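You operate a simulated robot arm through the tools that you are given. There is no shell and no other tool. Be economical: measure what you need, move in short steps, check, and stop when the job is done.

You run a simulated robot arm. Do the job below in one go: nothing can be reset, and whatever is moved stays where it is left.

TASK
Measure the brake on the gauge and sort it by its width.
Fine: under the lid with the number on the display; slide the jaw open again and shut the lid.
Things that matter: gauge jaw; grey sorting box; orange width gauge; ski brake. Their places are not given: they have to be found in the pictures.

Only the result counts: the job must be done as asked and must still hold three seconds after the hand-in. Knocking over, shifting, dropping, spilling or breaking anything else fails it. A push-on lid holds only when it is set on centred and level and pressed home; a screw cap is set on level and turned clockwise until tight.

THE ROBOT
A 5-joint arm with a two-finger parallel gripper, fixed in place. Base frame: the origin is at the foot of the arm, x ahead of it, y to its left, z up; the work surface is at about z = 0. Readings come in cm, rad, newtons and seconds.
With the tool pointing down near the work surface it reaches from about 26 to 60 cm from the base axis. Its first joint turns from -1.152 to 1.152 rad. The tool tilts only in the upright plane through the base axis and itself; it spins freely about its own axis. Payload 1.57 kg.
Tool frame: the origin (TCP) lies between the finger pads and is the grasp point; the fingertips stand 3 cm ahead of it; z points along the fingers, y is the line along which they close. Largest opening 8 cm; finger width 1.7, thickness 1.2; the body of the gripper, 4 by 8.2 cm, starts 8 cm behind the TCP.
Orientation is that of the tool frame in the base frame, as a unit quaternion [w, x, y, z]. With the fingers straight down and closing along the base's y, the tool's x points along the base's -x, its y along +y and its z along -z.

THE INTERFACE
- The arm moves only by the tool nudge_tool. Its argument "steps" is a list of rows, each a list of 7 numbers: the turn, a rotation vector about the tool's x, y, z in rad, then the shift along the tool's x, y, z in mm, then the opening, from 0 (shut) to 1 (fully open). In form: [[wx, wy, wz, dx, dy, dz, fingers], ...]. A call has 1 to 10 rows; each row shifts and turns the commanded pose from where the row before left it, along the tool's axes as they then stand. Each row takes 0.2 s and may step no farther than 5 cm and 0.15 rad from the row before; otherwise, or with a gripper value out of range, the whole call is refused. A pose out of reach is approached as far as the arm can. The call stops where the force on the tool passes 40 N (or 10 N more than at its start, if that is more) or the arm is blocked; 0.2 s more then pass. Each finger travels about 15.3 cm/s and halts on what it meets, pressing with about 36 N; the grip force reading is that of the motor and also rises with nothing between the fingers. The clock runs only during rows and for 0.2 s after the last one: add rows that do not move to give the fingers time. The reply holds the time, the measured pose of the TCP, the force on the tool along the base axes, the opening and the grip force, in the units named above and with some noise, with the torque about the TCP (base axes, N m) and any sound that the robot's microphone picked up.
- Cameras (640 x 400 px; columns grow to the right, rows downward): "scene" is fixed at [5.65, 43.63, 50.69]; the picture's right is [-0.30, -0.95, 0.00], its down [-0.70, 0.22, -0.68] and it looks along [0.65, -0.20, -0.73] (base axes); focal length 277 px, centre (320, 200). "wrist" rides on the gripper at [7.2, -0.7, -12.2] in the tool frame; the picture's right is [0.09, 1.00, 0.00], its down [-0.84, 0.08, -0.54] and it looks along [-0.54, 0.05, 0.84] (tool axes); focal length 238 px, centre (320, 200).
- get_image(camera): a new picture of that camera. It takes no simulated time.
- point_at(camera, pixels): there is no depth. For up to 12 entries [column, row, z] of the newest picture of that camera ("zoom" is the newest enlarged one), the place [x, y] in the base frame at which the ray of that pixel passes the height z, good to about 0.2 cm. It takes no simulated time.
- inspect(camera, box): a new picture of the part [left, top, right, bottom] of that camera's present view, enlarged. It takes no simulated time.
- job_done(): hands the job in; it is judged then, once.

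Work in short steps. Measure before you move; look again where a grasp or a placing could have gone wrong, and mend it. You have 80 turns and 34 pictures in all, those below and enlarged ones among them. Open the gripper and draw the arm clear of the work before you hand the job in, unless the task says otherwise; then end with one line.

The tools are called after "Call:" as a command line: name --pt "numbers of a row" for each row, then --argument value for the rest, lists and objects as JSON in quotes. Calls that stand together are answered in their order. nudge_tool: Moves the arm, as the interface text tells. Its arguments: {"type":"object","properties":{"steps":{"type":"array","items":{"type":"array","items":{"type":"number"}}}},"required":["steps"]} The other tools are called the same way: get_image (camera) takes a picture; point_at (camera, pixels) gives the place at which the rays of pixels pass given heights; inspect (camera, box) takes an enlarged picture of a part of a camera's view; job_done () hands the job in.

At the start:

```text
clock: 0.0
ee_pos: [22.69, 23.98, 32.19]
ee_rot: [0.0, 0.0, 1.0, 0.0]
force: [-0.6, -0.7, -0.3]
wrist_torque: [0.0, 0.06, 0.03]
gripper_width: 8.01
gripper_force: 0.0
```

scene: 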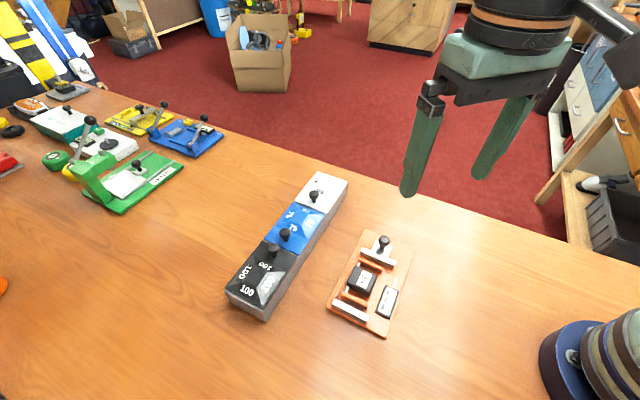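
wrist: 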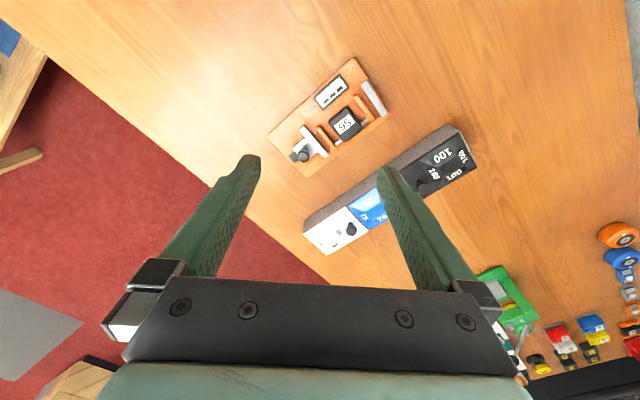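

The gauge sits around scene (370,285) and the box around (290,245). I'll enlarge both to see details.

Call:
inspect --camera "scene" --box '[310, 220, 430, 345]'

Call:
inspect --camera "scene" --box '[215, 165, 365, 325]'

Call:
inspect --camera "wrist" --box '[260, 50, 480, 260]'

```text
3.20 times, centred on (370, 282) of scene
```

zoom: 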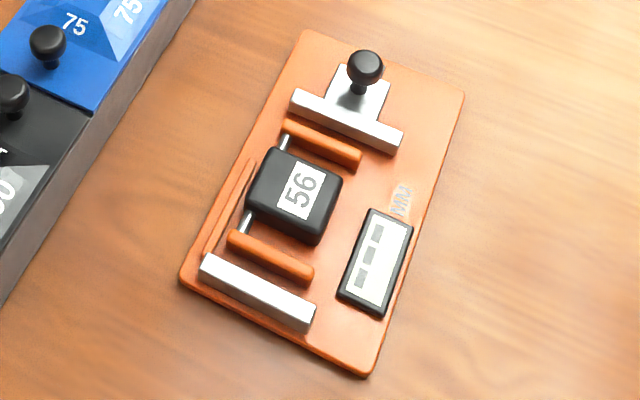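

```text
2.50 times, centred on (290, 245) of scene
```

zoom: 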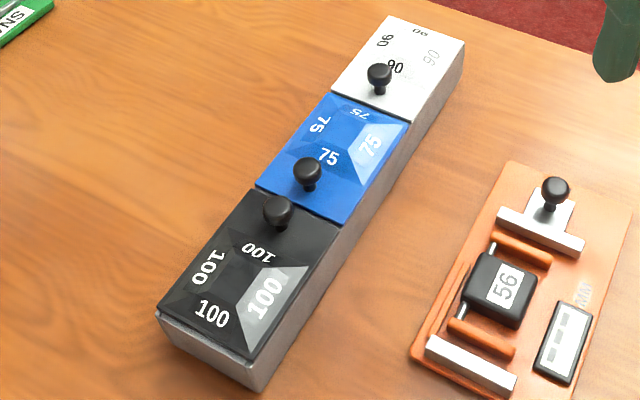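

```text
1.90 times, centred on (370, 155) of wrist
```

zoom: 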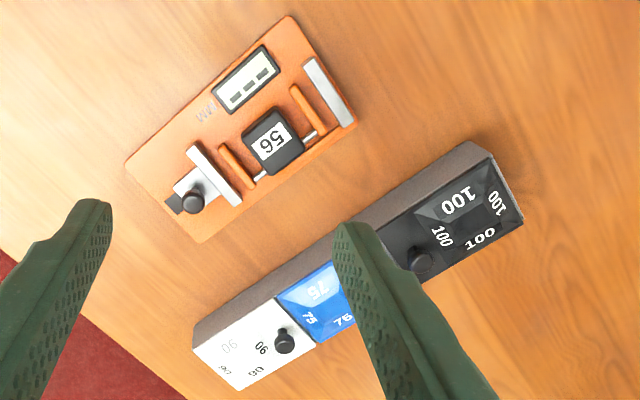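

Next I place the main features: gauge corners, jaws, knobs and box corners.

Call:
point_at --camera "scene" --pixels '[[365.3, 228.9, 1], [415.3, 249.2, 1], [384, 336.7, 1], [326.3, 305.4, 1], [350.6, 308.6, 2.5], [377.8, 256.4, 2.5], [384, 239.8, 4], [362, 280, 3], [266.8, 321.8, 0], [273.2, 249, 7], [284.8, 233.8, 7], [313.6, 195, 7]]'

Call:
point_at --camera "scene" --pixels '[[317, 171, 5], [348, 181, 5], [225, 289.8, 5], [261, 309.8, 5], [325, 213, 5], [294, 203, 5], [300, 255, 5], [264, 241, 5], [261, 309.8, 4], [261, 309.8, 3], [348, 181, 4], [225, 289.8, 4]]'

Call:
point_at --camera "zoom" --pixels '[[284, 340, 7], [421, 260, 7], [190, 200, 4], [275, 140, 3], [328, 92, 2.5], [213, 175, 2.5], [195, 350, 5], [240, 390, 5], [523, 220, 5], [490, 160, 5], [125, 165, 1], [357, 122, 1]]'

```text
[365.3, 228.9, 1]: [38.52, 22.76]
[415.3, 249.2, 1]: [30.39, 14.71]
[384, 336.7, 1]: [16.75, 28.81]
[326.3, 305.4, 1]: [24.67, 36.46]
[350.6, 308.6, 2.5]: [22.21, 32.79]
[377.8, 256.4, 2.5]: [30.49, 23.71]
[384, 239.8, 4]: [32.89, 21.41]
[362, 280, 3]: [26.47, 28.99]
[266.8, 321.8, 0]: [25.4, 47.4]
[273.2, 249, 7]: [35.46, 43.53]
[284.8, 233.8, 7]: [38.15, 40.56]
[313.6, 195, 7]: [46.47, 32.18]
```

```text
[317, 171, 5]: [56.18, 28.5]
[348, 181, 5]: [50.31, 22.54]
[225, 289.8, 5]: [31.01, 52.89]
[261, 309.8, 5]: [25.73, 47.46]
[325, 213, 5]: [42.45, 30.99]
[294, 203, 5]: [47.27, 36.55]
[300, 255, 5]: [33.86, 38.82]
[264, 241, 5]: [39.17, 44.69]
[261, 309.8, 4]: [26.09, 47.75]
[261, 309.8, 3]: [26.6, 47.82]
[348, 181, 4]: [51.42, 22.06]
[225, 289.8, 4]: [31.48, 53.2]
```

```text
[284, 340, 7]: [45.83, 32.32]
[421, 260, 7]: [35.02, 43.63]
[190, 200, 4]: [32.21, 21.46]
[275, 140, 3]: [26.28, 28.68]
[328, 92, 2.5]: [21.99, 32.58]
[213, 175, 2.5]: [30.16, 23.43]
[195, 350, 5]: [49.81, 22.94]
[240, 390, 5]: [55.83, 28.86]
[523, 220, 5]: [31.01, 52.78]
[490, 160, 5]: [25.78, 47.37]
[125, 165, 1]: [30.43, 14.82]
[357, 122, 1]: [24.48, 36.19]
```

Everything is turned about 45° to the base. I turn the tool to match and come above the jaw knob at (32.4, 21.4), with the fingers open.

Call:
nudge_tool --pt "0 0 0.131 0 0 0 0.6" --pt "0 0 0.131 0 0 0 0.6" --pt "0 0 0.131 0 0 0 0.6" --pt "0 0 0.131 0 0 0 0.6" --pt "0 0 0.131 0 0 0 0.6" --pt "0 0 0.131 0 0 0 0.6" --pt "0 0 0 -21.7 12.9 40 0.6" --pt "0 0 0 -21.7 12.9 40 0.6" --pt "0 0 0 -21.7 12.9 40 0.6" --pt "0 0 0 -21.7 12.9 40 0.6"

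Call:
get_image --camera "wrist"

```text
clock: 2.2
ee_pos: [32.54, 21.39, 16.15]
ee_rot: [0.001, 0.383, 0.924, 0.0]
force: [-1.3, 0.1, 0.1]
wrist_torque: [-0.01, -0.03, 0.0]
gripper_width: 4.79
gripper_force: 0.0
```

```text
28 pictures are left
```

wrist: 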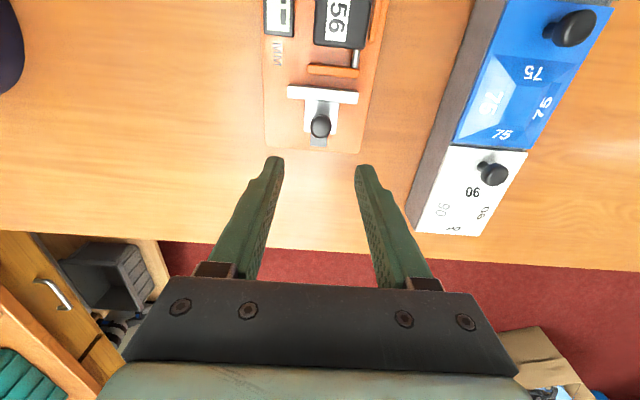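

The knob is at (320,126) in the wrist view. I'll cross its rays with the scene's ones to get its height.

Call:
point_at --camera "wrist" --pixels '[[320, 126, 3], [320, 126, 4], [320, 126, 5], [323, 96, 2.5], [333, 70, 1], [318, 144, 1]]'

Call:
point_at --camera "scene" --pixels '[[384, 239.8, 3], [384, 239.8, 4], [384, 239.8, 5]]'

Call:
inspect --camera "wrist" --box '[250, 0, 400, 160]'

```text
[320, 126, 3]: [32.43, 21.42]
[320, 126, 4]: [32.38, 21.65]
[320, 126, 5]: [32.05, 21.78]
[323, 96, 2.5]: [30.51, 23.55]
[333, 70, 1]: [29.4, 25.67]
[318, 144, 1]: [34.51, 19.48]
```

```text
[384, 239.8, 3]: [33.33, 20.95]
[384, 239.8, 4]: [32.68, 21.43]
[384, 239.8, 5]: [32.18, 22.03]
```

```text
2.50 times, centred on (325, 80) of wrist
```

zoom: 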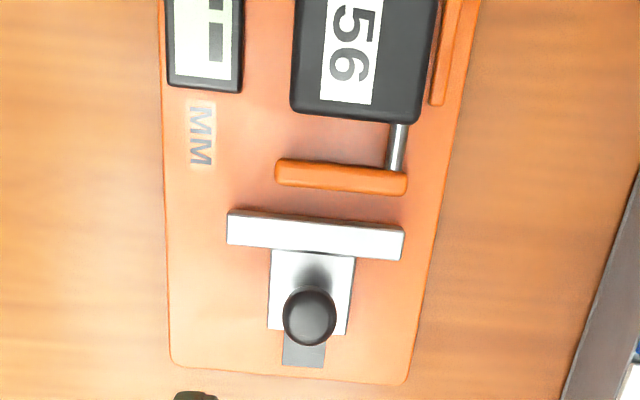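

The knob centre is near (32.3, 21.7, 4.3). I go down so the tips reach z≈2.9, and close on it.

Call:
nudge_tool --pt "0 0 0 3 0.5 35 0.5" --pt "0 0 0 0 0 35 0.5" --pt "0 0 0 0 0 32 0.5" --pt "0 0 0 0 0 0 0" --pt "0 0 0 0 0 0 0"

Call:
inspect --camera "scene" --box '[310, 200, 450, 345]'

```text
clock: 3.4
ee_pos: [32.21, 21.82, 5.94]
ee_rot: [0.0, 0.384, 0.923, 0.002]
force: [-1.7, -0.4, 7.5]
wrist_torque: [-0.02, 0.04, -0.04]
gripper_width: 2.12
gripper_force: 34.6
```

```text
2.76 times, centred on (380, 272) of scene
```

zoom: 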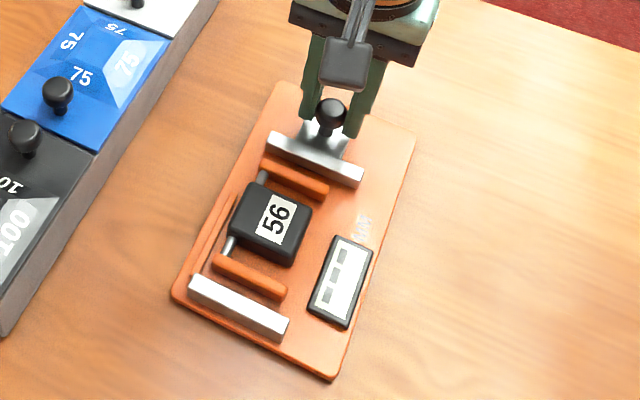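

The knob is held (2.1 cm wide). I slide the jaw along the gauge in small steps, watching the force.

Call:
nudge_tool --pt "0 0 0 3 0 0 0" --pt "0 0 0 3 0 0 0" --pt "0 0 0 3 0 0 0" --pt "0 0 0 3 0 0 0"

Call:
inspect --camera "scene" --box '[310, 220, 430, 345]'

```text
clock: 4.4
ee_pos: [31.52, 22.46, 6.0]
ee_rot: [0.0, 0.384, 0.923, 0.0]
force: [1.0, -0.7, 3.9]
wrist_torque: [0.0, 0.0, 0.05]
gripper_width: 2.14
gripper_force: 34.4
```

```text
3.20 times, centred on (370, 282) of scene
```

zoom: 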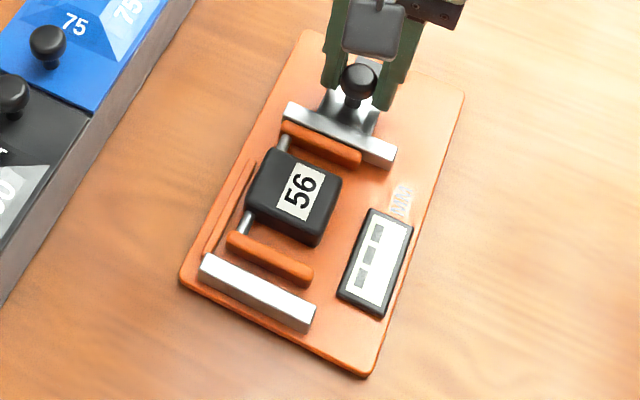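

The jaw follows freely and is about to meet the brake arm; there is still a gap at the fixed jaw. I go on in 2 mm steps.

Call:
nudge_tool --pt "0 0 0 2 0 0 0" --pt "0 0 0 2 0 0 0" --pt "0 0 0 2 0 0 0" --pt "0 0 0 2 0 0 0" --pt "0 0 0 2 0 0 0"

Call:
inspect --camera "scene" --box '[310, 220, 430, 345]'

```text
clock: 5.6
ee_pos: [30.81, 23.13, 5.98]
ee_rot: [0.0, 0.383, 0.924, 0.0]
force: [5.2, 2.8, 0.2]
wrist_torque: [0.06, -0.07, 0.0]
gripper_width: 2.14
gripper_force: 34.3
```

```text
3.20 times, centred on (370, 282) of scene
```

zoom: 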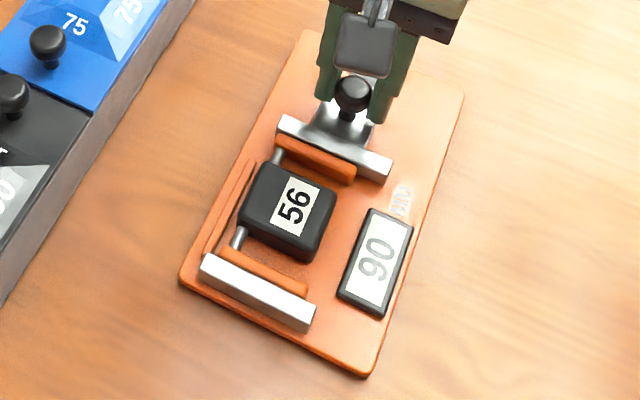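

The display shows 90. A further small push will confirm it is a seated reading and not a passing one.

Call:
nudge_tool --pt "0 0 0 1.5 0 0 0" --pt "0 0 0 1 0 0 0" --pt "0 0 0 0 0 0 0"

Call:
inspect --camera "scene" --box '[330, 250, 430, 335]'

```text
clock: 6.4
ee_pos: [30.63, 23.4, 6.03]
ee_rot: [0.0, 0.384, 0.923, -0.001]
force: [9.6, -13.4, -0.5]
wrist_torque: [-0.29, 0.01, 0.02]
gripper_width: 2.16
gripper_force: 34.8
```

```text
4.71 times, centred on (380, 292) of scene
```

zoom: 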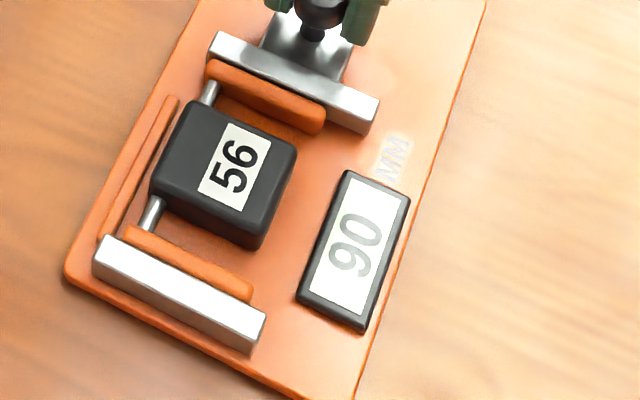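

It still reads 90 with firm contact. I slide the jaw back to its open place (25 mm), let go, and rise.

Call:
nudge_tool --pt "0 0 0 -4 0 0 0" --pt "0 0 0 -5 0 0 0" --pt "0 0 0 -5 0 0 0" --pt "0 0 0 -5 0 0 0" --pt "0 0 0 -5 0 0 0" --pt "0 0 0 0 0 0 0.5" --pt "0 0 0 0 0 0 0.5" --pt "0 0 0 0 0 -40 0.5" --pt "0 0 0 0 0 -40 0.6" --pt "0 0 0 0 0 -40 0.6"

Call:
inspect --camera "scene" --box '[310, 220, 430, 345]'

```text
clock: 8.6
ee_pos: [32.24, 21.65, 17.92]
ee_rot: [0.0, 0.384, 0.923, 0.001]
force: [-0.1, -0.3, 0.1]
wrist_torque: [-0.01, -0.03, 0.01]
gripper_width: 4.81
gripper_force: 0.1
```

```text
3.20 times, centred on (370, 282) of scene
```

zoom: 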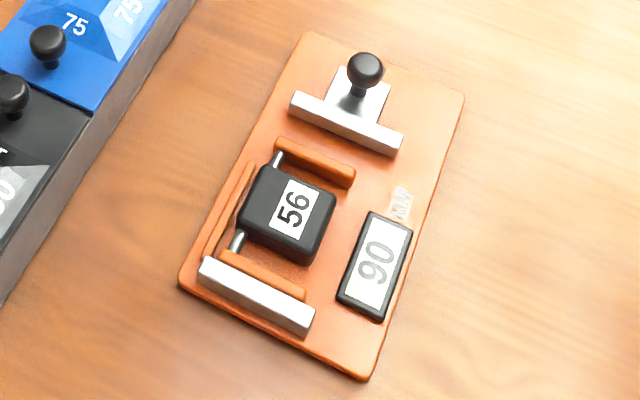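

The jaw is back at its open place and the display keeps 90. Now I go above the white "90" lid's knob, near (45.9, 32.4).

Call:
nudge_tool --pt "0 0 0 -5 43 0 0.6" --pt "0 0 0 -5 43 0 0.6" --pt "0 0 0 -5 43 0 0.6" --pt "0 0 0 -5 43 0 0.6"

Call:
get_image --camera "wrist"

Call:
inspect --camera "scene" --box '[260, 150, 370, 245]'

```text
clock: 9.6
ee_pos: [45.85, 32.37, 17.92]
ee_rot: [0.0, 0.383, 0.924, 0.0]
force: [0.9, -0.3, 0.9]
wrist_torque: [-0.01, -0.03, -0.02]
gripper_width: 4.79
gripper_force: 0.1
```

```text
21 pictures are left
```

wrist: 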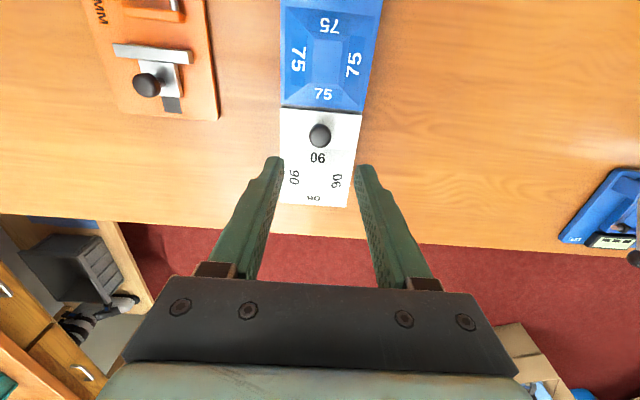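

```text
4.21 times, centred on (315, 198) of scene
```

zoom: 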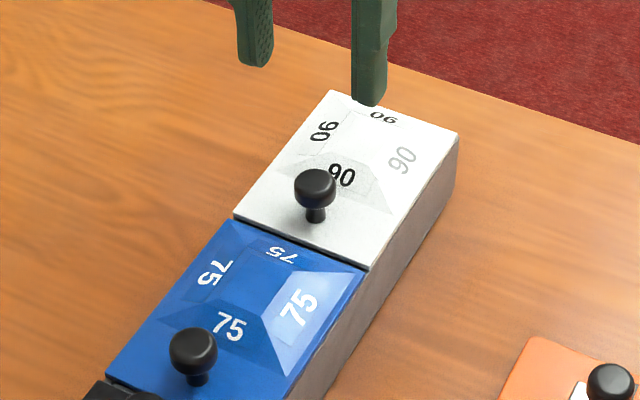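

Knob at wrist (320,134) and scene zoom (315,188). I cross both rays for its height.

Call:
point_at --camera "wrist" --pixels '[[320, 132, 6], [320, 132, 7], [320, 132, 8], [280, 107, 5], [361, 115, 5], [346, 208, 5], [280, 204, 5]]'

Call:
point_at --camera "zoom" --pixels '[[315, 188, 6], [315, 188, 7], [315, 188, 8], [316, 222, 5.5], [316, 222, 6], [330, 90, 5], [458, 136, 5]]'

```text
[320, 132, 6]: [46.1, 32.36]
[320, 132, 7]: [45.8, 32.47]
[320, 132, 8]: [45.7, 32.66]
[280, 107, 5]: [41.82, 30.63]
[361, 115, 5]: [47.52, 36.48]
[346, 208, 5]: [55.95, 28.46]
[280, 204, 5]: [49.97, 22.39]
```

```text
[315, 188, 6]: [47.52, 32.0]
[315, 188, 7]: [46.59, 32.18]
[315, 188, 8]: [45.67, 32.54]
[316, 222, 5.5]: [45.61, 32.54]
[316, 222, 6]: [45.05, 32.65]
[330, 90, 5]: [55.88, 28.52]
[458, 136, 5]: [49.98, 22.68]
```

The knob centre is about (45.75, 32.55, 7.8). I go down on it and close, fingers across the lid so it can swivel between the pads.

Call:
nudge_tool --pt "0 0 0 2 0.5 30 0.5" --pt "0 0 0 0 0 30 0.5" --pt "0 0 0 0 0 23 0.5" --pt "0 0 0 0 0 0 0" --pt "0 0 0 0 0 0 0"

```text
clock: 10.8
ee_pos: [45.76, 32.56, 9.61]
ee_rot: [0.0, 0.383, 0.924, -0.002]
force: [-8.1, -8.1, 6.6]
wrist_torque: [-0.21, 0.19, -0.03]
gripper_width: 2.12
gripper_force: 34.4
```

Knob gripped. I lift along the start of an arc around the outer edge and look at how the lid behaves.

Call:
nudge_tool --pt "0 0 0 -2.5 0 -8 0" --pt "0 0 0 -3.5 0 -8.3 0" --pt "0 0 0 -4.2 0 -8 0" --pt "0 0 0 -5 0 -7.8 0"

Call:
inspect --camera "scene" --box '[250, 110, 410, 245]'

```text
clock: 11.8
ee_pos: [47.02, 31.55, 13.26]
ee_rot: [0.002, 0.383, 0.924, 0.004]
force: [0.9, 0.1, 0.4]
wrist_torque: [-0.02, 0.0, 0.0]
gripper_width: 0.02
gripper_force: 20.8
```

```text
2.96 times, centred on (330, 178) of scene
```

zoom: 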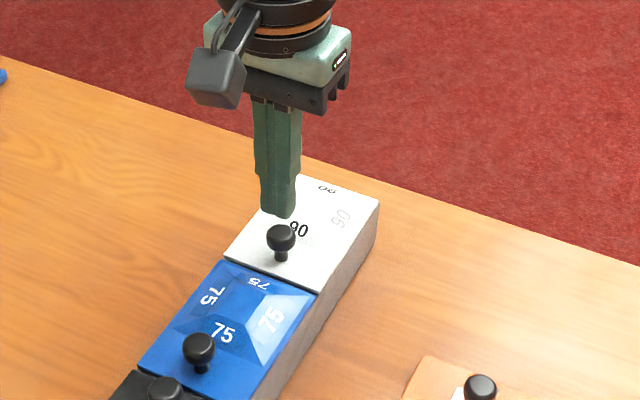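

The fingers slipped off the ball; the lid stays shut and unmoved. I open, return, and grip lower so the tips reach under the ball.

Call:
nudge_tool --pt "0 0 0 0 0 0 0.5" --pt "0 0 0 16 -2.5 0 0.5" --pt "0 0 0 0 0 20 0.5" --pt "0 0 0 0 0 15 0.5" --pt "0 0 0 0 0 5 0.5" --pt "0 0 0 0 0 3 0.5"

Call:
inspect --camera "scene" --box '[270, 150, 370, 235]'

```text
clock: 13.2
ee_pos: [45.63, 32.53, 8.53]
ee_rot: [0.0, 0.384, 0.923, 0.0]
force: [-0.8, -0.1, 0.2]
wrist_torque: [0.0, 0.02, -0.01]
gripper_width: 3.98
gripper_force: 0.0
```

```text
4.71 times, centred on (320, 192) of scene
```

zoom: 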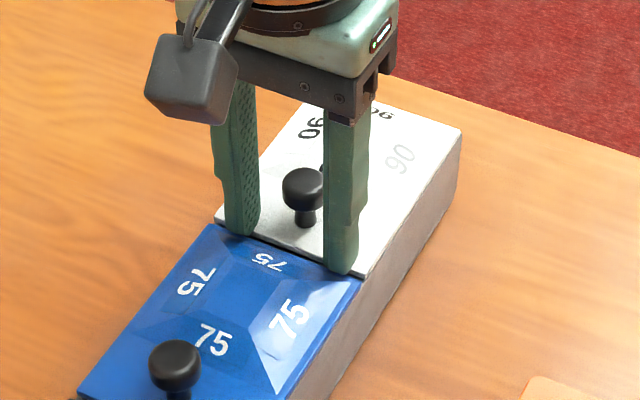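

The fingers straddle the knob with the tips near z 5.5, slightly toward the blue side. I shift 4 mm back, close, and lift 4 mm to feel.

Call:
nudge_tool --pt "0 0 0 -4 0 0 0.5" --pt "0 0 0 0 0 0 0" --pt "0 0 0 0 0 0 0" --pt "0 0 0 -0.5 0 -4 0" --pt "0 0 0 0 0 0 0"

Call:
inspect --camera "scene" --box '[270, 150, 370, 235]'

```text
clock: 14.4
ee_pos: [45.85, 32.19, 9.02]
ee_rot: [0.0, 0.383, 0.924, -0.001]
force: [-9.6, 7.9, -6.4]
wrist_torque: [0.15, 0.21, 0.03]
gripper_width: 0.0
gripper_force: 22.0
```

```text
4.71 times, centred on (320, 192) of scene
```

zoom: 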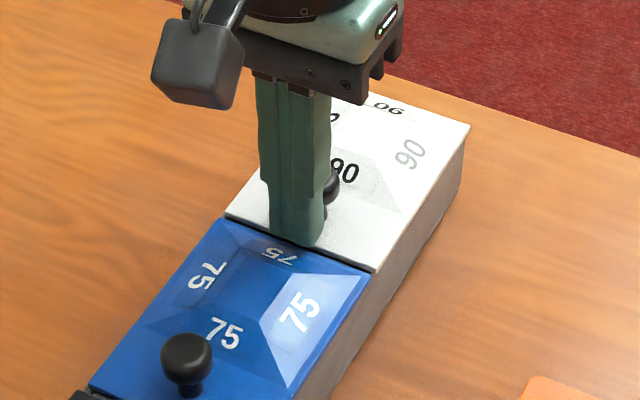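

The fingers closed beside the knob on its blue side, and pushed the box by a few mm. I open, rise straight up, and re-measure.

Call:
nudge_tool --pt "0 0 0 4 0 0 0" --pt "0 0 0 0 0 -40 0" --pt "0 0 0 0 0 -40 0.5"

Call:
inspect --camera "scene" --box '[270, 150, 370, 235]'

Call:
get_image --camera "wrist"

```text
clock: 15.2
ee_pos: [45.6, 32.42, 17.18]
ee_rot: [0.0, 0.383, 0.924, 0.001]
force: [0.4, -0.7, 0.5]
wrist_torque: [0.01, -0.02, 0.0]
gripper_width: 4.0
gripper_force: 0.1
```

```text
4.71 times, centred on (320, 192) of scene
```

zoom: 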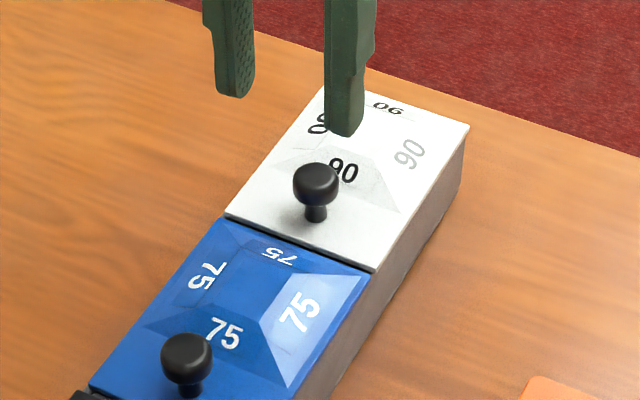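

```text
15 pictures are left
```

wrist: 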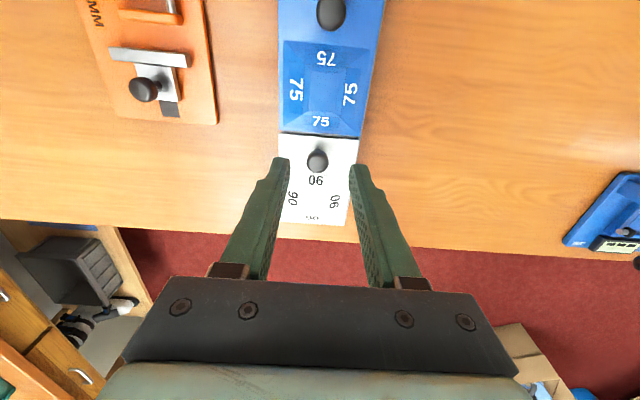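

The box has slid about 2 cm along its length in total. I look closer at the lid for a hinge.

Call:
inspect --camera "wrist" --box '[260, 110, 380, 235]'

Call:
point_at --camera "wrist" --pixels '[[317, 158, 7], [317, 158, 7.5], [317, 158, 8], [281, 131, 5], [357, 140, 5], [282, 222, 5], [345, 226, 5]]'

Call:
point_at --camera "scene" --pixels '[[319.2, 188.3, 6.5], [319.2, 188.3, 7], [319.2, 188.3, 7.5], [319.2, 188.3, 8], [319.2, 195.7, 5], [319.2, 195.7, 5.5], [332, 214.9, 5], [351.8, 176.5, 5], [322, 168, 5], [299.9, 195.8, 5]]'

```text
3.20 times, centred on (320, 172) of wrist
```

zoom: 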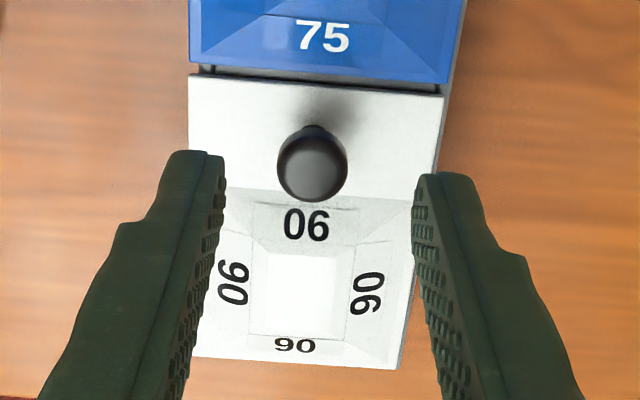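

```text
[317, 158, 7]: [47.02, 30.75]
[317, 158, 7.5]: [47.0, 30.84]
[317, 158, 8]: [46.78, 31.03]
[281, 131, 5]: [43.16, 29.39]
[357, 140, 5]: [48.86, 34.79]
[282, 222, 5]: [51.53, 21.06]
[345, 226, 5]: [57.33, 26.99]
```

```text
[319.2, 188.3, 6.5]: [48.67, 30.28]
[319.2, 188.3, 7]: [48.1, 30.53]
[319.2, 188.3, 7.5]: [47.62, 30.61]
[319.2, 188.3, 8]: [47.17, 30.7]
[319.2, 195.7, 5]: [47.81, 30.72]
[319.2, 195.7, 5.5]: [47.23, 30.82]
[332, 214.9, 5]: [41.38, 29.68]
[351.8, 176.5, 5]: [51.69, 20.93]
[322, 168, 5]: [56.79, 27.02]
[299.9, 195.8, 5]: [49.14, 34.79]
```

No visible hinge, but the knob sits at the free edge, so the hinge must be at the outer end. The knob is now near (46.97, 30.87, 7.9). I grip it low, and drag the box back 21 mm to where it stood.

Call:
nudge_tool --pt "0 0 0 -20.5 -1.3 0 0.5" --pt "0 0 0 0 0 40 0.5" --pt "0 0 0 0 0 30 0.5" --pt "0 0 0 0 0 14 0.5" --pt "0 0 0 0 0 0 0" --pt "0 0 0 0 0 0 0"

```text
clock: 16.6
ee_pos: [46.93, 30.83, 8.62]
ee_rot: [0.001, 0.384, 0.923, 0.0]
force: [-0.6, 0.0, 2.7]
wrist_torque: [-0.01, -0.01, 0.02]
gripper_width: 2.12
gripper_force: 33.8
```

Well centred this time: hardly any side force, 2.12 cm wide. I drag the box back.

Call:
nudge_tool --pt "0 0 0 4 0 0 0" --pt "0 0 0 4 0 0 0" --pt "0 0 0 4 0 0 0" --pt "0 0 0 4 0 0 0" --pt "0 0 0 4 0 0 0" --pt "0 0 0 1 0 0 0"

Call:
inspect --camera "scene" --box '[250, 130, 370, 245]'

```text
clock: 18.0
ee_pos: [45.65, 32.49, 8.71]
ee_rot: [0.0, 0.384, 0.923, 0.001]
force: [17.5, -17.2, 5.6]
wrist_torque: [-0.21, -0.16, 0.03]
gripper_width: 2.1
gripper_force: 34.5
```

```text
3.48 times, centred on (310, 188) of scene
```

zoom: 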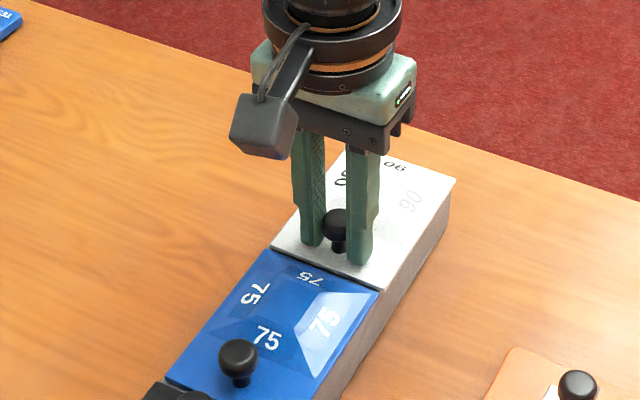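

The outer corner is back at scene (349,182), against (348,181) at the start. Now I lift straight up in 1.5 mm steps to feel the lid.

Call:
nudge_tool --pt "0 0 0 -2 0 -1.5 0" --pt "0 0 0 0 0 -1.5 0" --pt "0 0 0 -0.5 0 -1.5 0"

```text
clock: 18.8
ee_pos: [45.31, 32.13, 8.72]
ee_rot: [-0.002, 0.384, 0.923, -0.005]
force: [4.5, -5.5, 0.5]
wrist_torque: [-0.26, -0.25, 0.0]
gripper_width: 2.12
gripper_force: 34.7
```

The TCP did not rise and shifted slightly inward; I wait a moment and read again.

Call:
nudge_tool --pt "0 0 0 0 0 0 0" --pt "0 0 0 0 0 0 0"

Call:
inspect --camera "scene" --box '[270, 150, 370, 235]'

```text
clock: 19.4
ee_pos: [45.43, 32.33, 8.81]
ee_rot: [-0.002, 0.382, 0.924, -0.003]
force: [-4.5, 3.8, -0.6]
wrist_torque: [-0.05, -0.08, 0.1]
gripper_width: 2.12
gripper_force: 34.0
```

```text
4.71 times, centred on (320, 192) of scene
```

zoom: 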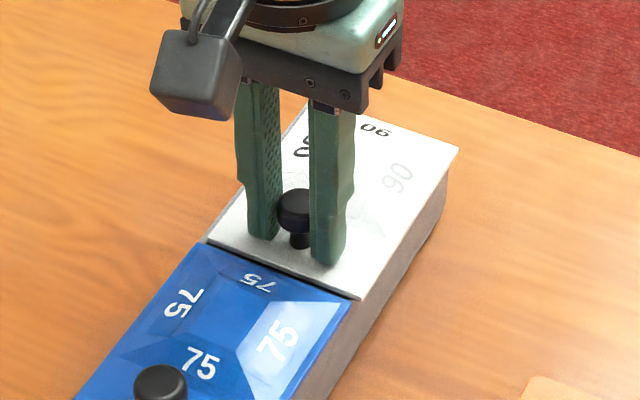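

The white lid's edge now stands a little above the blue one, so it does hinge at the outer end. I follow the arc in small steps.

Call:
nudge_tool --pt "0 0 0 -1.2 0 -4 0" --pt "0 0 0 -1.4 0 -4 0" --pt "0 0 0 -1.6 0 -3.9 0" --pt "0 0 0 -1.7 0 -3.8 0" --pt "0 0 0 -1.9 0 -3.8 0" --pt "0 0 0 0 0 0 0"

Call:
inspect --camera "scene" --box '[260, 130, 370, 235]'

```text
clock: 20.8
ee_pos: [46.02, 31.59, 10.74]
ee_rot: [-0.002, 0.383, 0.924, -0.002]
force: [-2.5, 1.6, -28.1]
wrist_torque: [-0.16, -0.09, -0.03]
gripper_width: 2.11
gripper_force: 34.5
```

```text
3.81 times, centred on (315, 182) of scene
```

zoom: 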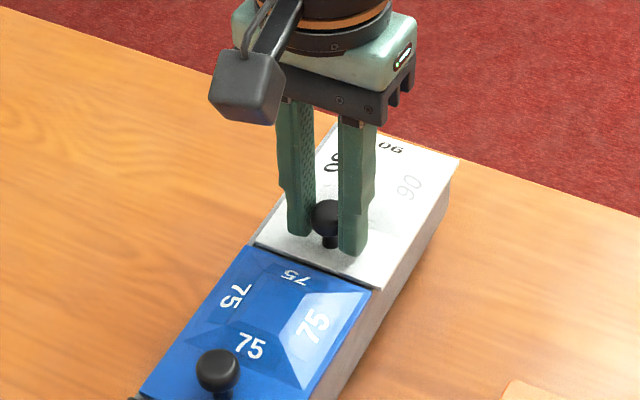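

The lid and blue lid look level while the tool rose 1.9 cm with 28 N pulling, so perhaps the box itself is tilting. The wrist camera sees the free edge directly, so I check there before going on.

Call:
inspect --camera "wrist" --box '[240, 60, 400, 240]'

```text
2.22 times, centred on (320, 150) of wrist
```

zoom: 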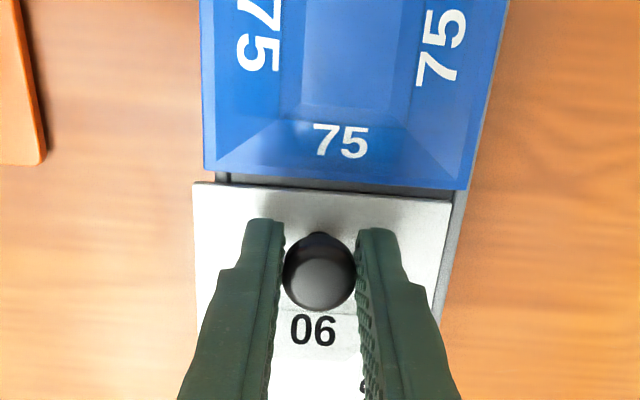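

The white lid has shifted about 3–4 mm sideways (toward the gauge) relative to the box. I hold still and read the forces.

Call:
nudge_tool --pt "0 0 0 0 0 0 0" --pt "0 0 0 0 0 0 0"

```text
clock: 21.4
ee_pos: [45.97, 31.56, 10.78]
ee_rot: [-0.001, 0.383, 0.924, -0.002]
force: [-2.6, 2.1, -26.8]
wrist_torque: [-0.04, 0.05, 0.03]
gripper_width: 2.12
gripper_force: 34.7
```

A steady 27 N pull. I need to know whether the box is tilted, so I look at the whole box from the scene camera.

Call:
inspect --camera "scene" --box '[200, 120, 400, 330]'

```text
1.90 times, centred on (300, 225) of scene
```

zoom: 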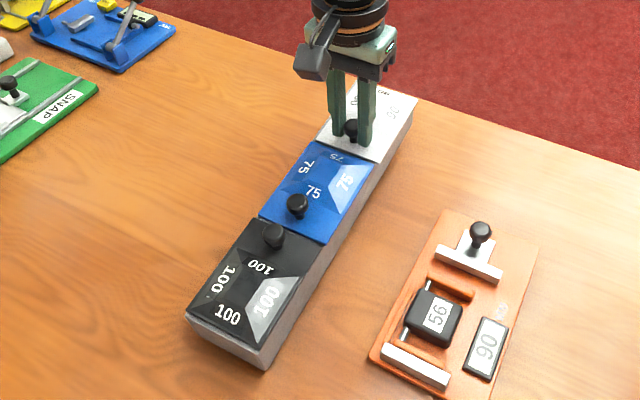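

The box's white end is indeed raised about 2 cm: the lid does not lift there, so it probably slides. It had shifted sideways by 3 mm, which hints at a slide across the box. I set the box down first.

Call:
nudge_tool --pt "0 0 0 1 0 5 0" --pt "0 0 0 1 0 5 0" --pt "0 0 0 1 0 5 0" --pt "0 0 0 1 0 4 0" --pt "0 0 0 0 0 3 0" --pt "0 0 0 0 0 0 0"

```text
clock: 22.8
ee_pos: [46.1, 32.19, 9.25]
ee_rot: [0.003, 0.383, 0.924, 0.005]
force: [5.3, -5.6, 27.8]
wrist_torque: [-0.15, -0.1, -0.02]
gripper_width: 2.12
gripper_force: 34.2
```

The box is down and I'm pressing; I ease off 3 mm, then try the knob sideways (tool −y, toward the gauge) gently.

Call:
nudge_tool --pt "0 0 0 0 0 -3.5 0" --pt "0 0 0 0 -2 0 0" --pt "0 0 0 0 -2 0 0" --pt "0 0 0 0 -2 0 0" --pt "0 0 0 0 -2 0 0" --pt "0 0 0 0 0 0 0"

Call:
inspect --camera "wrist" --box '[240, 60, 400, 240]'

```text
clock: 24.2
ee_pos: [45.46, 31.45, 9.23]
ee_rot: [0.001, 0.383, 0.924, 0.002]
force: [9.3, -6.8, 20.2]
wrist_torque: [-0.2, -0.29, -0.03]
gripper_width: 2.1
gripper_force: 34.6
```

```text
2.22 times, centred on (320, 150) of wrist
```

zoom: 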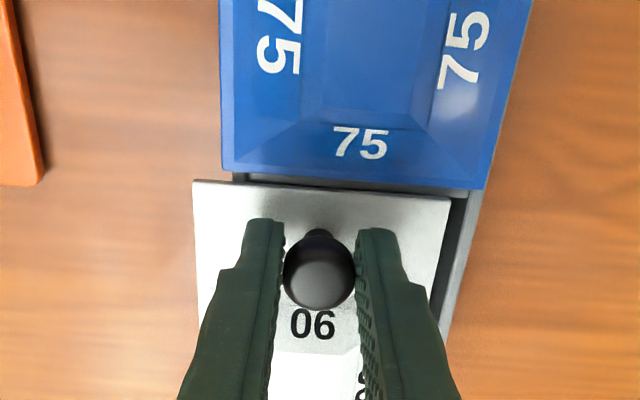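

Now the lid overhangs about 0.8 cm on the left and an opening shows on the right, with almost no side force — it may have come free of its seat. I lift 12 mm to see if it comes along.

Call:
nudge_tool --pt "0 0 0 0 0 -3 0" --pt "0 0 0 0 0 -3 0" --pt "0 0 0 0 0 -4 0" --pt "0 0 0 0 0 -4 0" --pt "0 0 0 0 0 0 0"

Call:
inspect --camera "scene" --box '[200, 120, 400, 330]'

```text
clock: 25.4
ee_pos: [45.38, 31.34, 10.56]
ee_rot: [-0.001, 0.383, 0.924, 0.0]
force: [2.8, -6.7, -18.0]
wrist_torque: [-0.06, 0.06, 0.02]
gripper_width: 2.12
gripper_force: 34.4
```

```text
1.90 times, centred on (300, 225) of scene
```

zoom: 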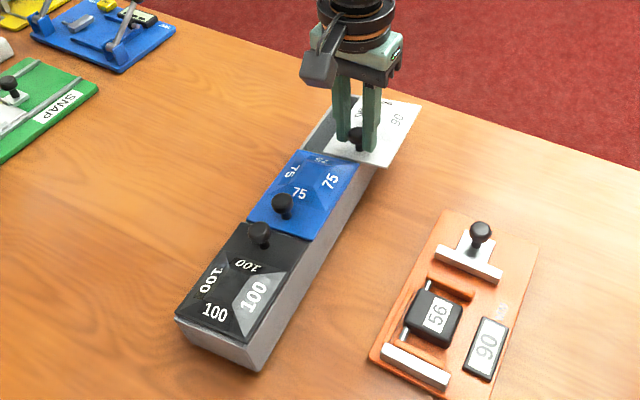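

The picture settles it: the lid slides sideways in grooves (opening visible at zoom (315,112)), and lifting only tips the box. I set it down and slide the lid on toward −y of the tool.

Call:
nudge_tool --pt "0 0 0 0 0 4 0" --pt "0 0 0 0 0 4 0" --pt "0 0 0 0 0 3 0" --pt "0 0 0 0 0 0 0"

```text
clock: 26.4
ee_pos: [45.38, 31.4, 9.67]
ee_rot: [0.002, 0.383, 0.924, 0.003]
force: [3.4, -5.6, 8.5]
wrist_torque: [-0.16, -0.14, -0.08]
gripper_width: 2.12
gripper_force: 34.3
```

Call:
nudge_tool --pt "0 0 0 0 -3 -0.5 0" --pt "0 0 0 0 -4 0 0" --pt "0 0 0 0 -4 0 0" --pt "0 0 0 0 -4 0 0" --pt "0 0 0 0 -4 0 0" --pt "0 0 0 0 0 0 0"

Call:
inspect --camera "scene" --box '[240, 120, 380, 250]'

```text
clock: 27.8
ee_pos: [44.14, 30.07, 9.75]
ee_rot: [0.002, 0.384, 0.923, 0.003]
force: [16.0, -14.0, 22.8]
wrist_torque: [-0.45, -0.59, -0.07]
gripper_width: 2.12
gripper_force: 34.6
```

```text
3.08 times, centred on (310, 185) of scene
```

zoom: 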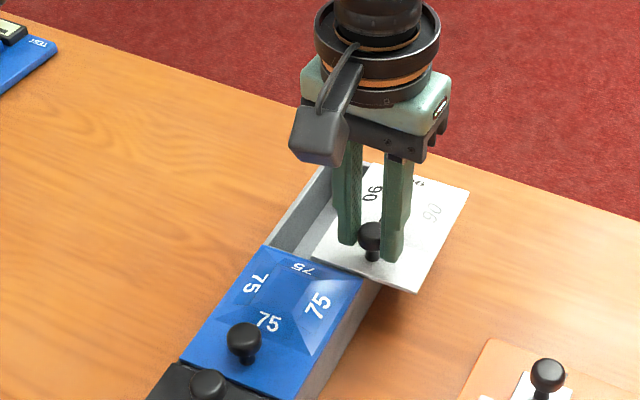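

The lid is open about 3 cm and slides easily. I relieve the u/z preload slightly and continue.

Call:
nudge_tool --pt "0 0 0 -2.5 0 -2 0" --pt "0 0 0 0 -5 0 0" --pt "0 0 0 0 -5 0 0" --pt "0 0 0 0 -5 0 0" --pt "0 0 0 0 -5 0 0" --pt "0 0 0 0 0 0 0"

```text
clock: 29.2
ee_pos: [42.64, 28.54, 9.7]
ee_rot: [-0.001, 0.383, 0.924, -0.001]
force: [-0.9, 1.2, 9.4]
wrist_torque: [-0.02, -0.04, -0.01]
gripper_width: 2.14
gripper_force: 34.1
```

Forces are low. I go on until open or resisted.

Call:
nudge_tool --pt "0 0 0 0 -4 0 0" --pt "0 0 0 0 -4 0 0" --pt "0 0 0 0 -4 0 0" --pt "0 0 0 0 -4 0 0" --pt "0 0 0 0 -4 0 0" --pt "0 0 0 0 0 0 0"

Call:
inspect --camera "scene" --box '[220, 120, 420, 330]'

```text
clock: 30.6
ee_pos: [41.35, 27.18, 9.72]
ee_rot: [0.001, 0.382, 0.924, 0.001]
force: [9.0, 7.1, -9.0]
wrist_torque: [0.08, -0.49, -0.06]
gripper_width: 2.08
gripper_force: 34.5
```

```text
1.90 times, centred on (320, 225) of scene
```

zoom: 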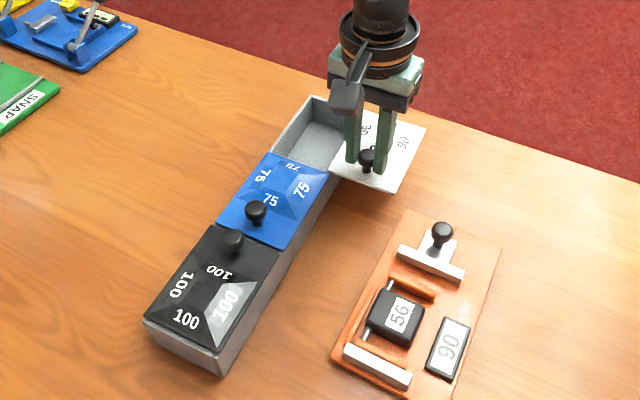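

The compartment is open and the lid now resists (11 N), at its stop. I release gently, rise, and check the lid stays.

Call:
nudge_tool --pt "0 0 0 0 2 0 0" --pt "0 0 0 0 0 0 0.5" --pt "0 0 0 0 0 0 0.5" --pt "0 0 0 0 0 -40 0.5" --pt "0 0 0 0 0 -40 0.5"

Call:
get_image --camera "wrist"

Call:
inspect --camera "scene" --box '[260, 130, 400, 330]'

```text
clock: 31.8
ee_pos: [41.31, 27.07, 17.72]
ee_rot: [-0.001, 0.383, 0.924, 0.0]
force: [-0.1, -0.9, 0.5]
wrist_torque: [0.01, -0.04, -0.01]
gripper_width: 4.0
gripper_force: 0.0
```

```text
4 pictures are left
```

wrist: 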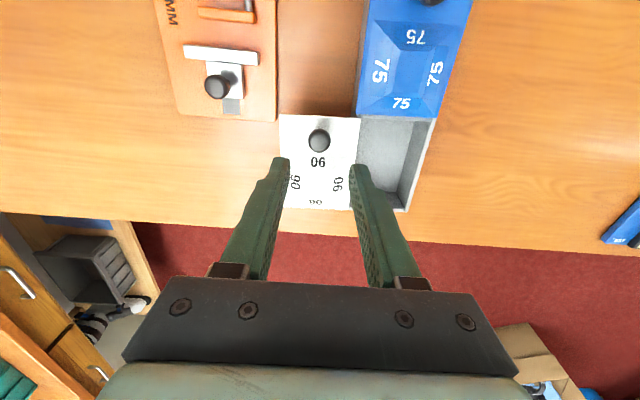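

```text
2.00 times, centred on (330, 230) of scene
```

zoom: 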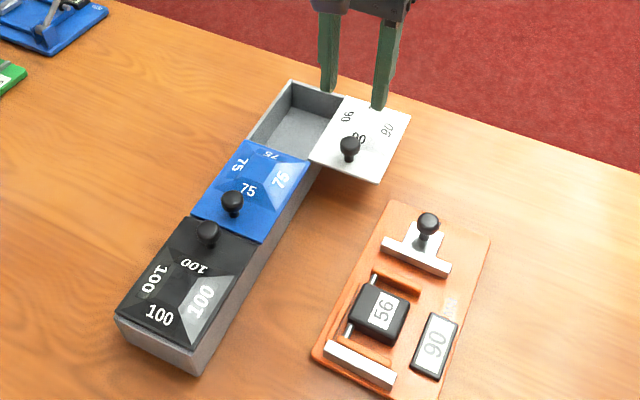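

The lid stays put and the compartment is open. I measure the compartment opening, knob and brake.

Call:
point_at --camera "zoom" --pixels '[[290, 80, 5], [248, 140, 5], [345, 97, 5.3], [310, 160, 5.3], [381, 184, 5.3], [411, 106, 5.3], [349, 145, 8], [360, 288, 3], [410, 312, 3], [398, 347, 3], [350, 330, 3], [378, 313, 3]]'

Call:
point_at --camera "wrist" --pixels '[[319, 140, 8], [437, 118, 5], [406, 212, 5], [359, 117, 5.3], [351, 210, 5.3], [280, 114, 5.3], [281, 207, 5.3], [427, 118, 5], [400, 205, 5]]'

Call:
point_at --camera "zoom" --pixels '[[375, 274, 2], [418, 295, 2], [336, 333, 2], [389, 362, 2], [378, 313, 2.5], [378, 313, 3.5], [398, 347, 1], [350, 330, 1], [441, 345, 2], [414, 370, 1.5], [437, 312, 1.5], [116, 318, 5]]'

```text
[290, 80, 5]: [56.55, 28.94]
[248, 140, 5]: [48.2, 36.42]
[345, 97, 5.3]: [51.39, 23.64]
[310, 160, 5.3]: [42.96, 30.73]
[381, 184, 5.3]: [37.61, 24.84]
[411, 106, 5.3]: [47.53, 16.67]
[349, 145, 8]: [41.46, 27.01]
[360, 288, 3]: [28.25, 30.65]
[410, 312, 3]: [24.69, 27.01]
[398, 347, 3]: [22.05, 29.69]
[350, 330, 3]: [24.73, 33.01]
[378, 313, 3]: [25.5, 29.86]
```

```text
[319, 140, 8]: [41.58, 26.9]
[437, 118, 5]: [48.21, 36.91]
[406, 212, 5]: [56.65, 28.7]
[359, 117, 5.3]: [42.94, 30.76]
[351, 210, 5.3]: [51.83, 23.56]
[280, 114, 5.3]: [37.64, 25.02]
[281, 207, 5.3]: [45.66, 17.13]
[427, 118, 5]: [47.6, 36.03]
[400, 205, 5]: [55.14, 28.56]
```

```text
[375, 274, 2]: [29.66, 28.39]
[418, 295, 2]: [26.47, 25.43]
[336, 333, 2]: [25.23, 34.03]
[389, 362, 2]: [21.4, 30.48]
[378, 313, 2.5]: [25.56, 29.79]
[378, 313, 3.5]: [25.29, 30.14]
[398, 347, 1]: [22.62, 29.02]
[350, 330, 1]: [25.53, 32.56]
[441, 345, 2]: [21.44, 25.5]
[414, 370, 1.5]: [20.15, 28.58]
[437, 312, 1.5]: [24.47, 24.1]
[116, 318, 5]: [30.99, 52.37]
```

The compartment centre is about (49.75, 29.9) with the lid clear of it. The brake body is centred near (25.5, 29.9). I go above it and take one wrist view.

Call:
nudge_tool --pt "0 0 0 32.9 -23 0 0.66" --pt "0 0 0 32.9 -23 0 0.66" --pt "0 0 0 32.9 -23 0 0.66" --pt "0 0 0 32.9 -23 0 0.66" --pt "0 0 0 0 0 40 0.66" --pt "0 0 0 0 0 30 0.66"

Call:
inspect --camera "wrist" --box '[220, 50, 420, 250]'

```text
clock: 33.2
ee_pos: [25.42, 30.04, 10.58]
ee_rot: [0.0, 0.384, 0.923, 0.0]
force: [0.2, -0.5, -0.4]
wrist_torque: [-0.03, 0.03, 0.02]
gripper_width: 5.28
gripper_force: 0.0
```

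```text
2.00 times, centred on (320, 150) of wrist
```

zoom: 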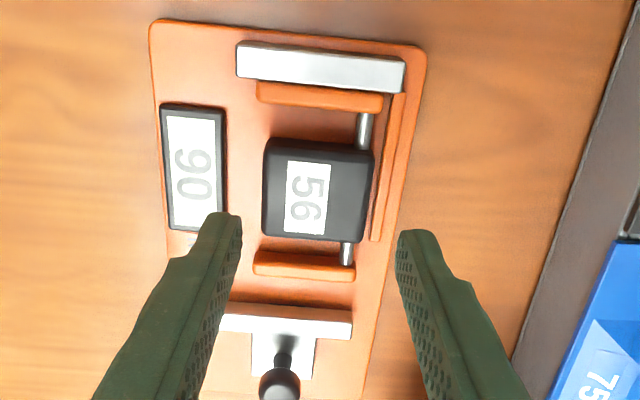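

The body's top face spans zoom (265,140)–(372,152)–(362,240)–(262,233). I locate it, along with the ridge and the display edge.

Call:
point_at --camera "zoom" --pixels '[[316, 195, 3], [316, 195, 2.5], [265, 190, 2.5], [369, 195, 2.5], [316, 146, 2.5], [312, 240, 2.5], [382, 200, 1], [222, 170, 1.5], [320, 93, 1.5], [305, 270, 1.5], [316, 195, 3.5]]'

```text
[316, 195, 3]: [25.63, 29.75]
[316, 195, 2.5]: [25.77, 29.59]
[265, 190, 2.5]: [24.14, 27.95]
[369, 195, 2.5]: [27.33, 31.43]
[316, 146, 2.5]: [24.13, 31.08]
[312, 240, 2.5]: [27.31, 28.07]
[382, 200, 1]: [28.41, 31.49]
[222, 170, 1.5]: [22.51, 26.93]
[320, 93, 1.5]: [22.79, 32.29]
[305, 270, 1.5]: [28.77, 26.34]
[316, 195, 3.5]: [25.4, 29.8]
```

The body centre is (25.7, 29.65), 4.7 cm wide across. I align, open to 5.6 cm, go down until the tips are at z≈1.8, then close.

Call:
nudge_tool --pt "0 0 0 -4.7 -0.8 0 0.7" --pt "0 0 0 0 0 25 0.7" --pt "0 0 0 0 0 20 0.7" --pt "0 0 0 0 0 8 0.7" --pt "0 0 0 0 0 5 0.7" --pt "0 0 0 0 0 0 0.7"

```text
clock: 34.6
ee_pos: [25.87, 29.65, 4.99]
ee_rot: [-0.001, 0.383, 0.924, 0.0]
force: [0.3, 0.1, 0.0]
wrist_torque: [0.01, 0.02, -0.03]
gripper_width: 5.6
gripper_force: 0.1
```

No contact on the way. I lower 2 mm more and close.

Call:
nudge_tool --pt "0 0 0 0 0 2 0.7" --pt "0 0 0 0 0 0 0.5" --pt "0 0 0 0 0 0 0.2" --pt "0 0 0 0 0 0 0.2"

```text
clock: 35.6
ee_pos: [26.04, 29.72, 4.67]
ee_rot: [0.0, 0.383, 0.924, 0.001]
force: [-2.7, -0.4, 4.0]
wrist_torque: [-0.05, 0.14, -0.01]
gripper_width: 4.7
gripper_force: 35.8
```

Held at 4.70 cm, matching the body. I lift 10 cm straight up.

Call:
nudge_tool --pt "0 0 0 0 0 -10 0.2" --pt "0 0 0 0 0 -20 0.2" --pt "0 0 0 0 0 -35 0.2" --pt "0 0 0 0 0 -35 0.2" --pt "0 0 0 0 0 0 0.2"

```text
clock: 36.8
ee_pos: [25.89, 29.58, 14.71]
ee_rot: [0.0, 0.384, 0.924, 0.0]
force: [-0.8, -0.3, -1.0]
wrist_torque: [0.0, 0.0, 0.02]
gripper_width: 4.72
gripper_force: 35.9
```

The brake is held (about 1 N). I carry it over the open compartment to (49.8, 30.0), turning 2° to suit the box.

Call:
nudge_tool --pt "0 0 0 -33.2 34.4 0 0.2" --pt "0 0 0 -33.2 34.4 0 0.2" --pt "0 0 0 -33.2 34.4 0 0.2" --pt "0 0 0 -33.2 34.4 0 0.2" --pt "0 0 0 -33.2 34.4 0 0.2" --pt "0 0 -0.035 0 0 0 0.2" --pt "0 0 0 0 0 20 0.2" --pt "0 0 0 0 0 0 0.2"

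Call:
inspect --camera "scene" --box '[260, 110, 400, 240]'

```text
clock: 38.6
ee_pos: [49.67, 30.09, 12.7]
ee_rot: [0.0, 0.366, 0.931, 0.0]
force: [0.4, 0.9, -0.4]
wrist_torque: [0.0, 0.02, -0.02]
gripper_width: 4.71
gripper_force: 35.9
```

```text
3.08 times, centred on (330, 175) of scene
```

zoom: 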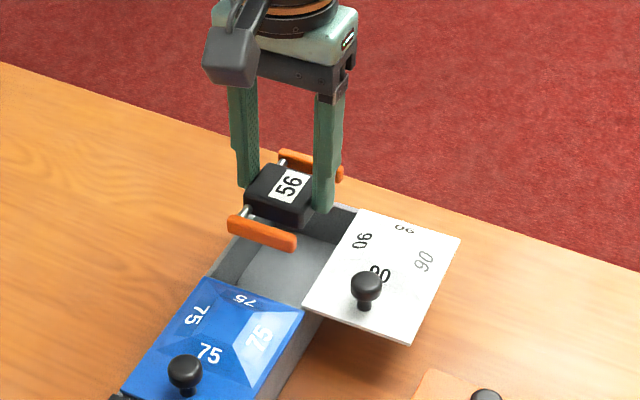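

I check where the arms sit above the compartment, taking them at z≈9.5.

Call:
point_at --camera "zoom" --pixels '[[262, 230, 9.5], [310, 162, 9.5], [278, 183, 10.8], [202, 278, 5], [305, 310, 5], [357, 213, 5.3], [305, 305, 5.3]]'

```text
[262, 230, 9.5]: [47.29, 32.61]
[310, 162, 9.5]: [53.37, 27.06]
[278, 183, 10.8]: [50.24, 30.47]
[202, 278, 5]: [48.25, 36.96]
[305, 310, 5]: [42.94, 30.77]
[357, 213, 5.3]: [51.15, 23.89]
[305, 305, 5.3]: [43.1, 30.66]
```

The brake is within 3 mm of centre. I trim 1.5 mm and lower until the tips are just above the rim, watching for contact.

Call:
nudge_tool --pt "0 0 0 1.5 -1 15 0.2" --pt "0 0 0 0 0 12 0.2" --pt "0 0 0 0 0 8 0.2" --pt "0 0 0 0 0 6 0.2" --pt "0 0 0 0 0 0 0.2"

```text
clock: 39.8
ee_pos: [49.64, 29.93, 8.5]
ee_rot: [0.001, 0.367, 0.93, 0.001]
force: [-1.2, 0.2, -1.5]
wrist_torque: [-0.04, 0.0, 0.02]
gripper_width: 4.73
gripper_force: 35.6
```

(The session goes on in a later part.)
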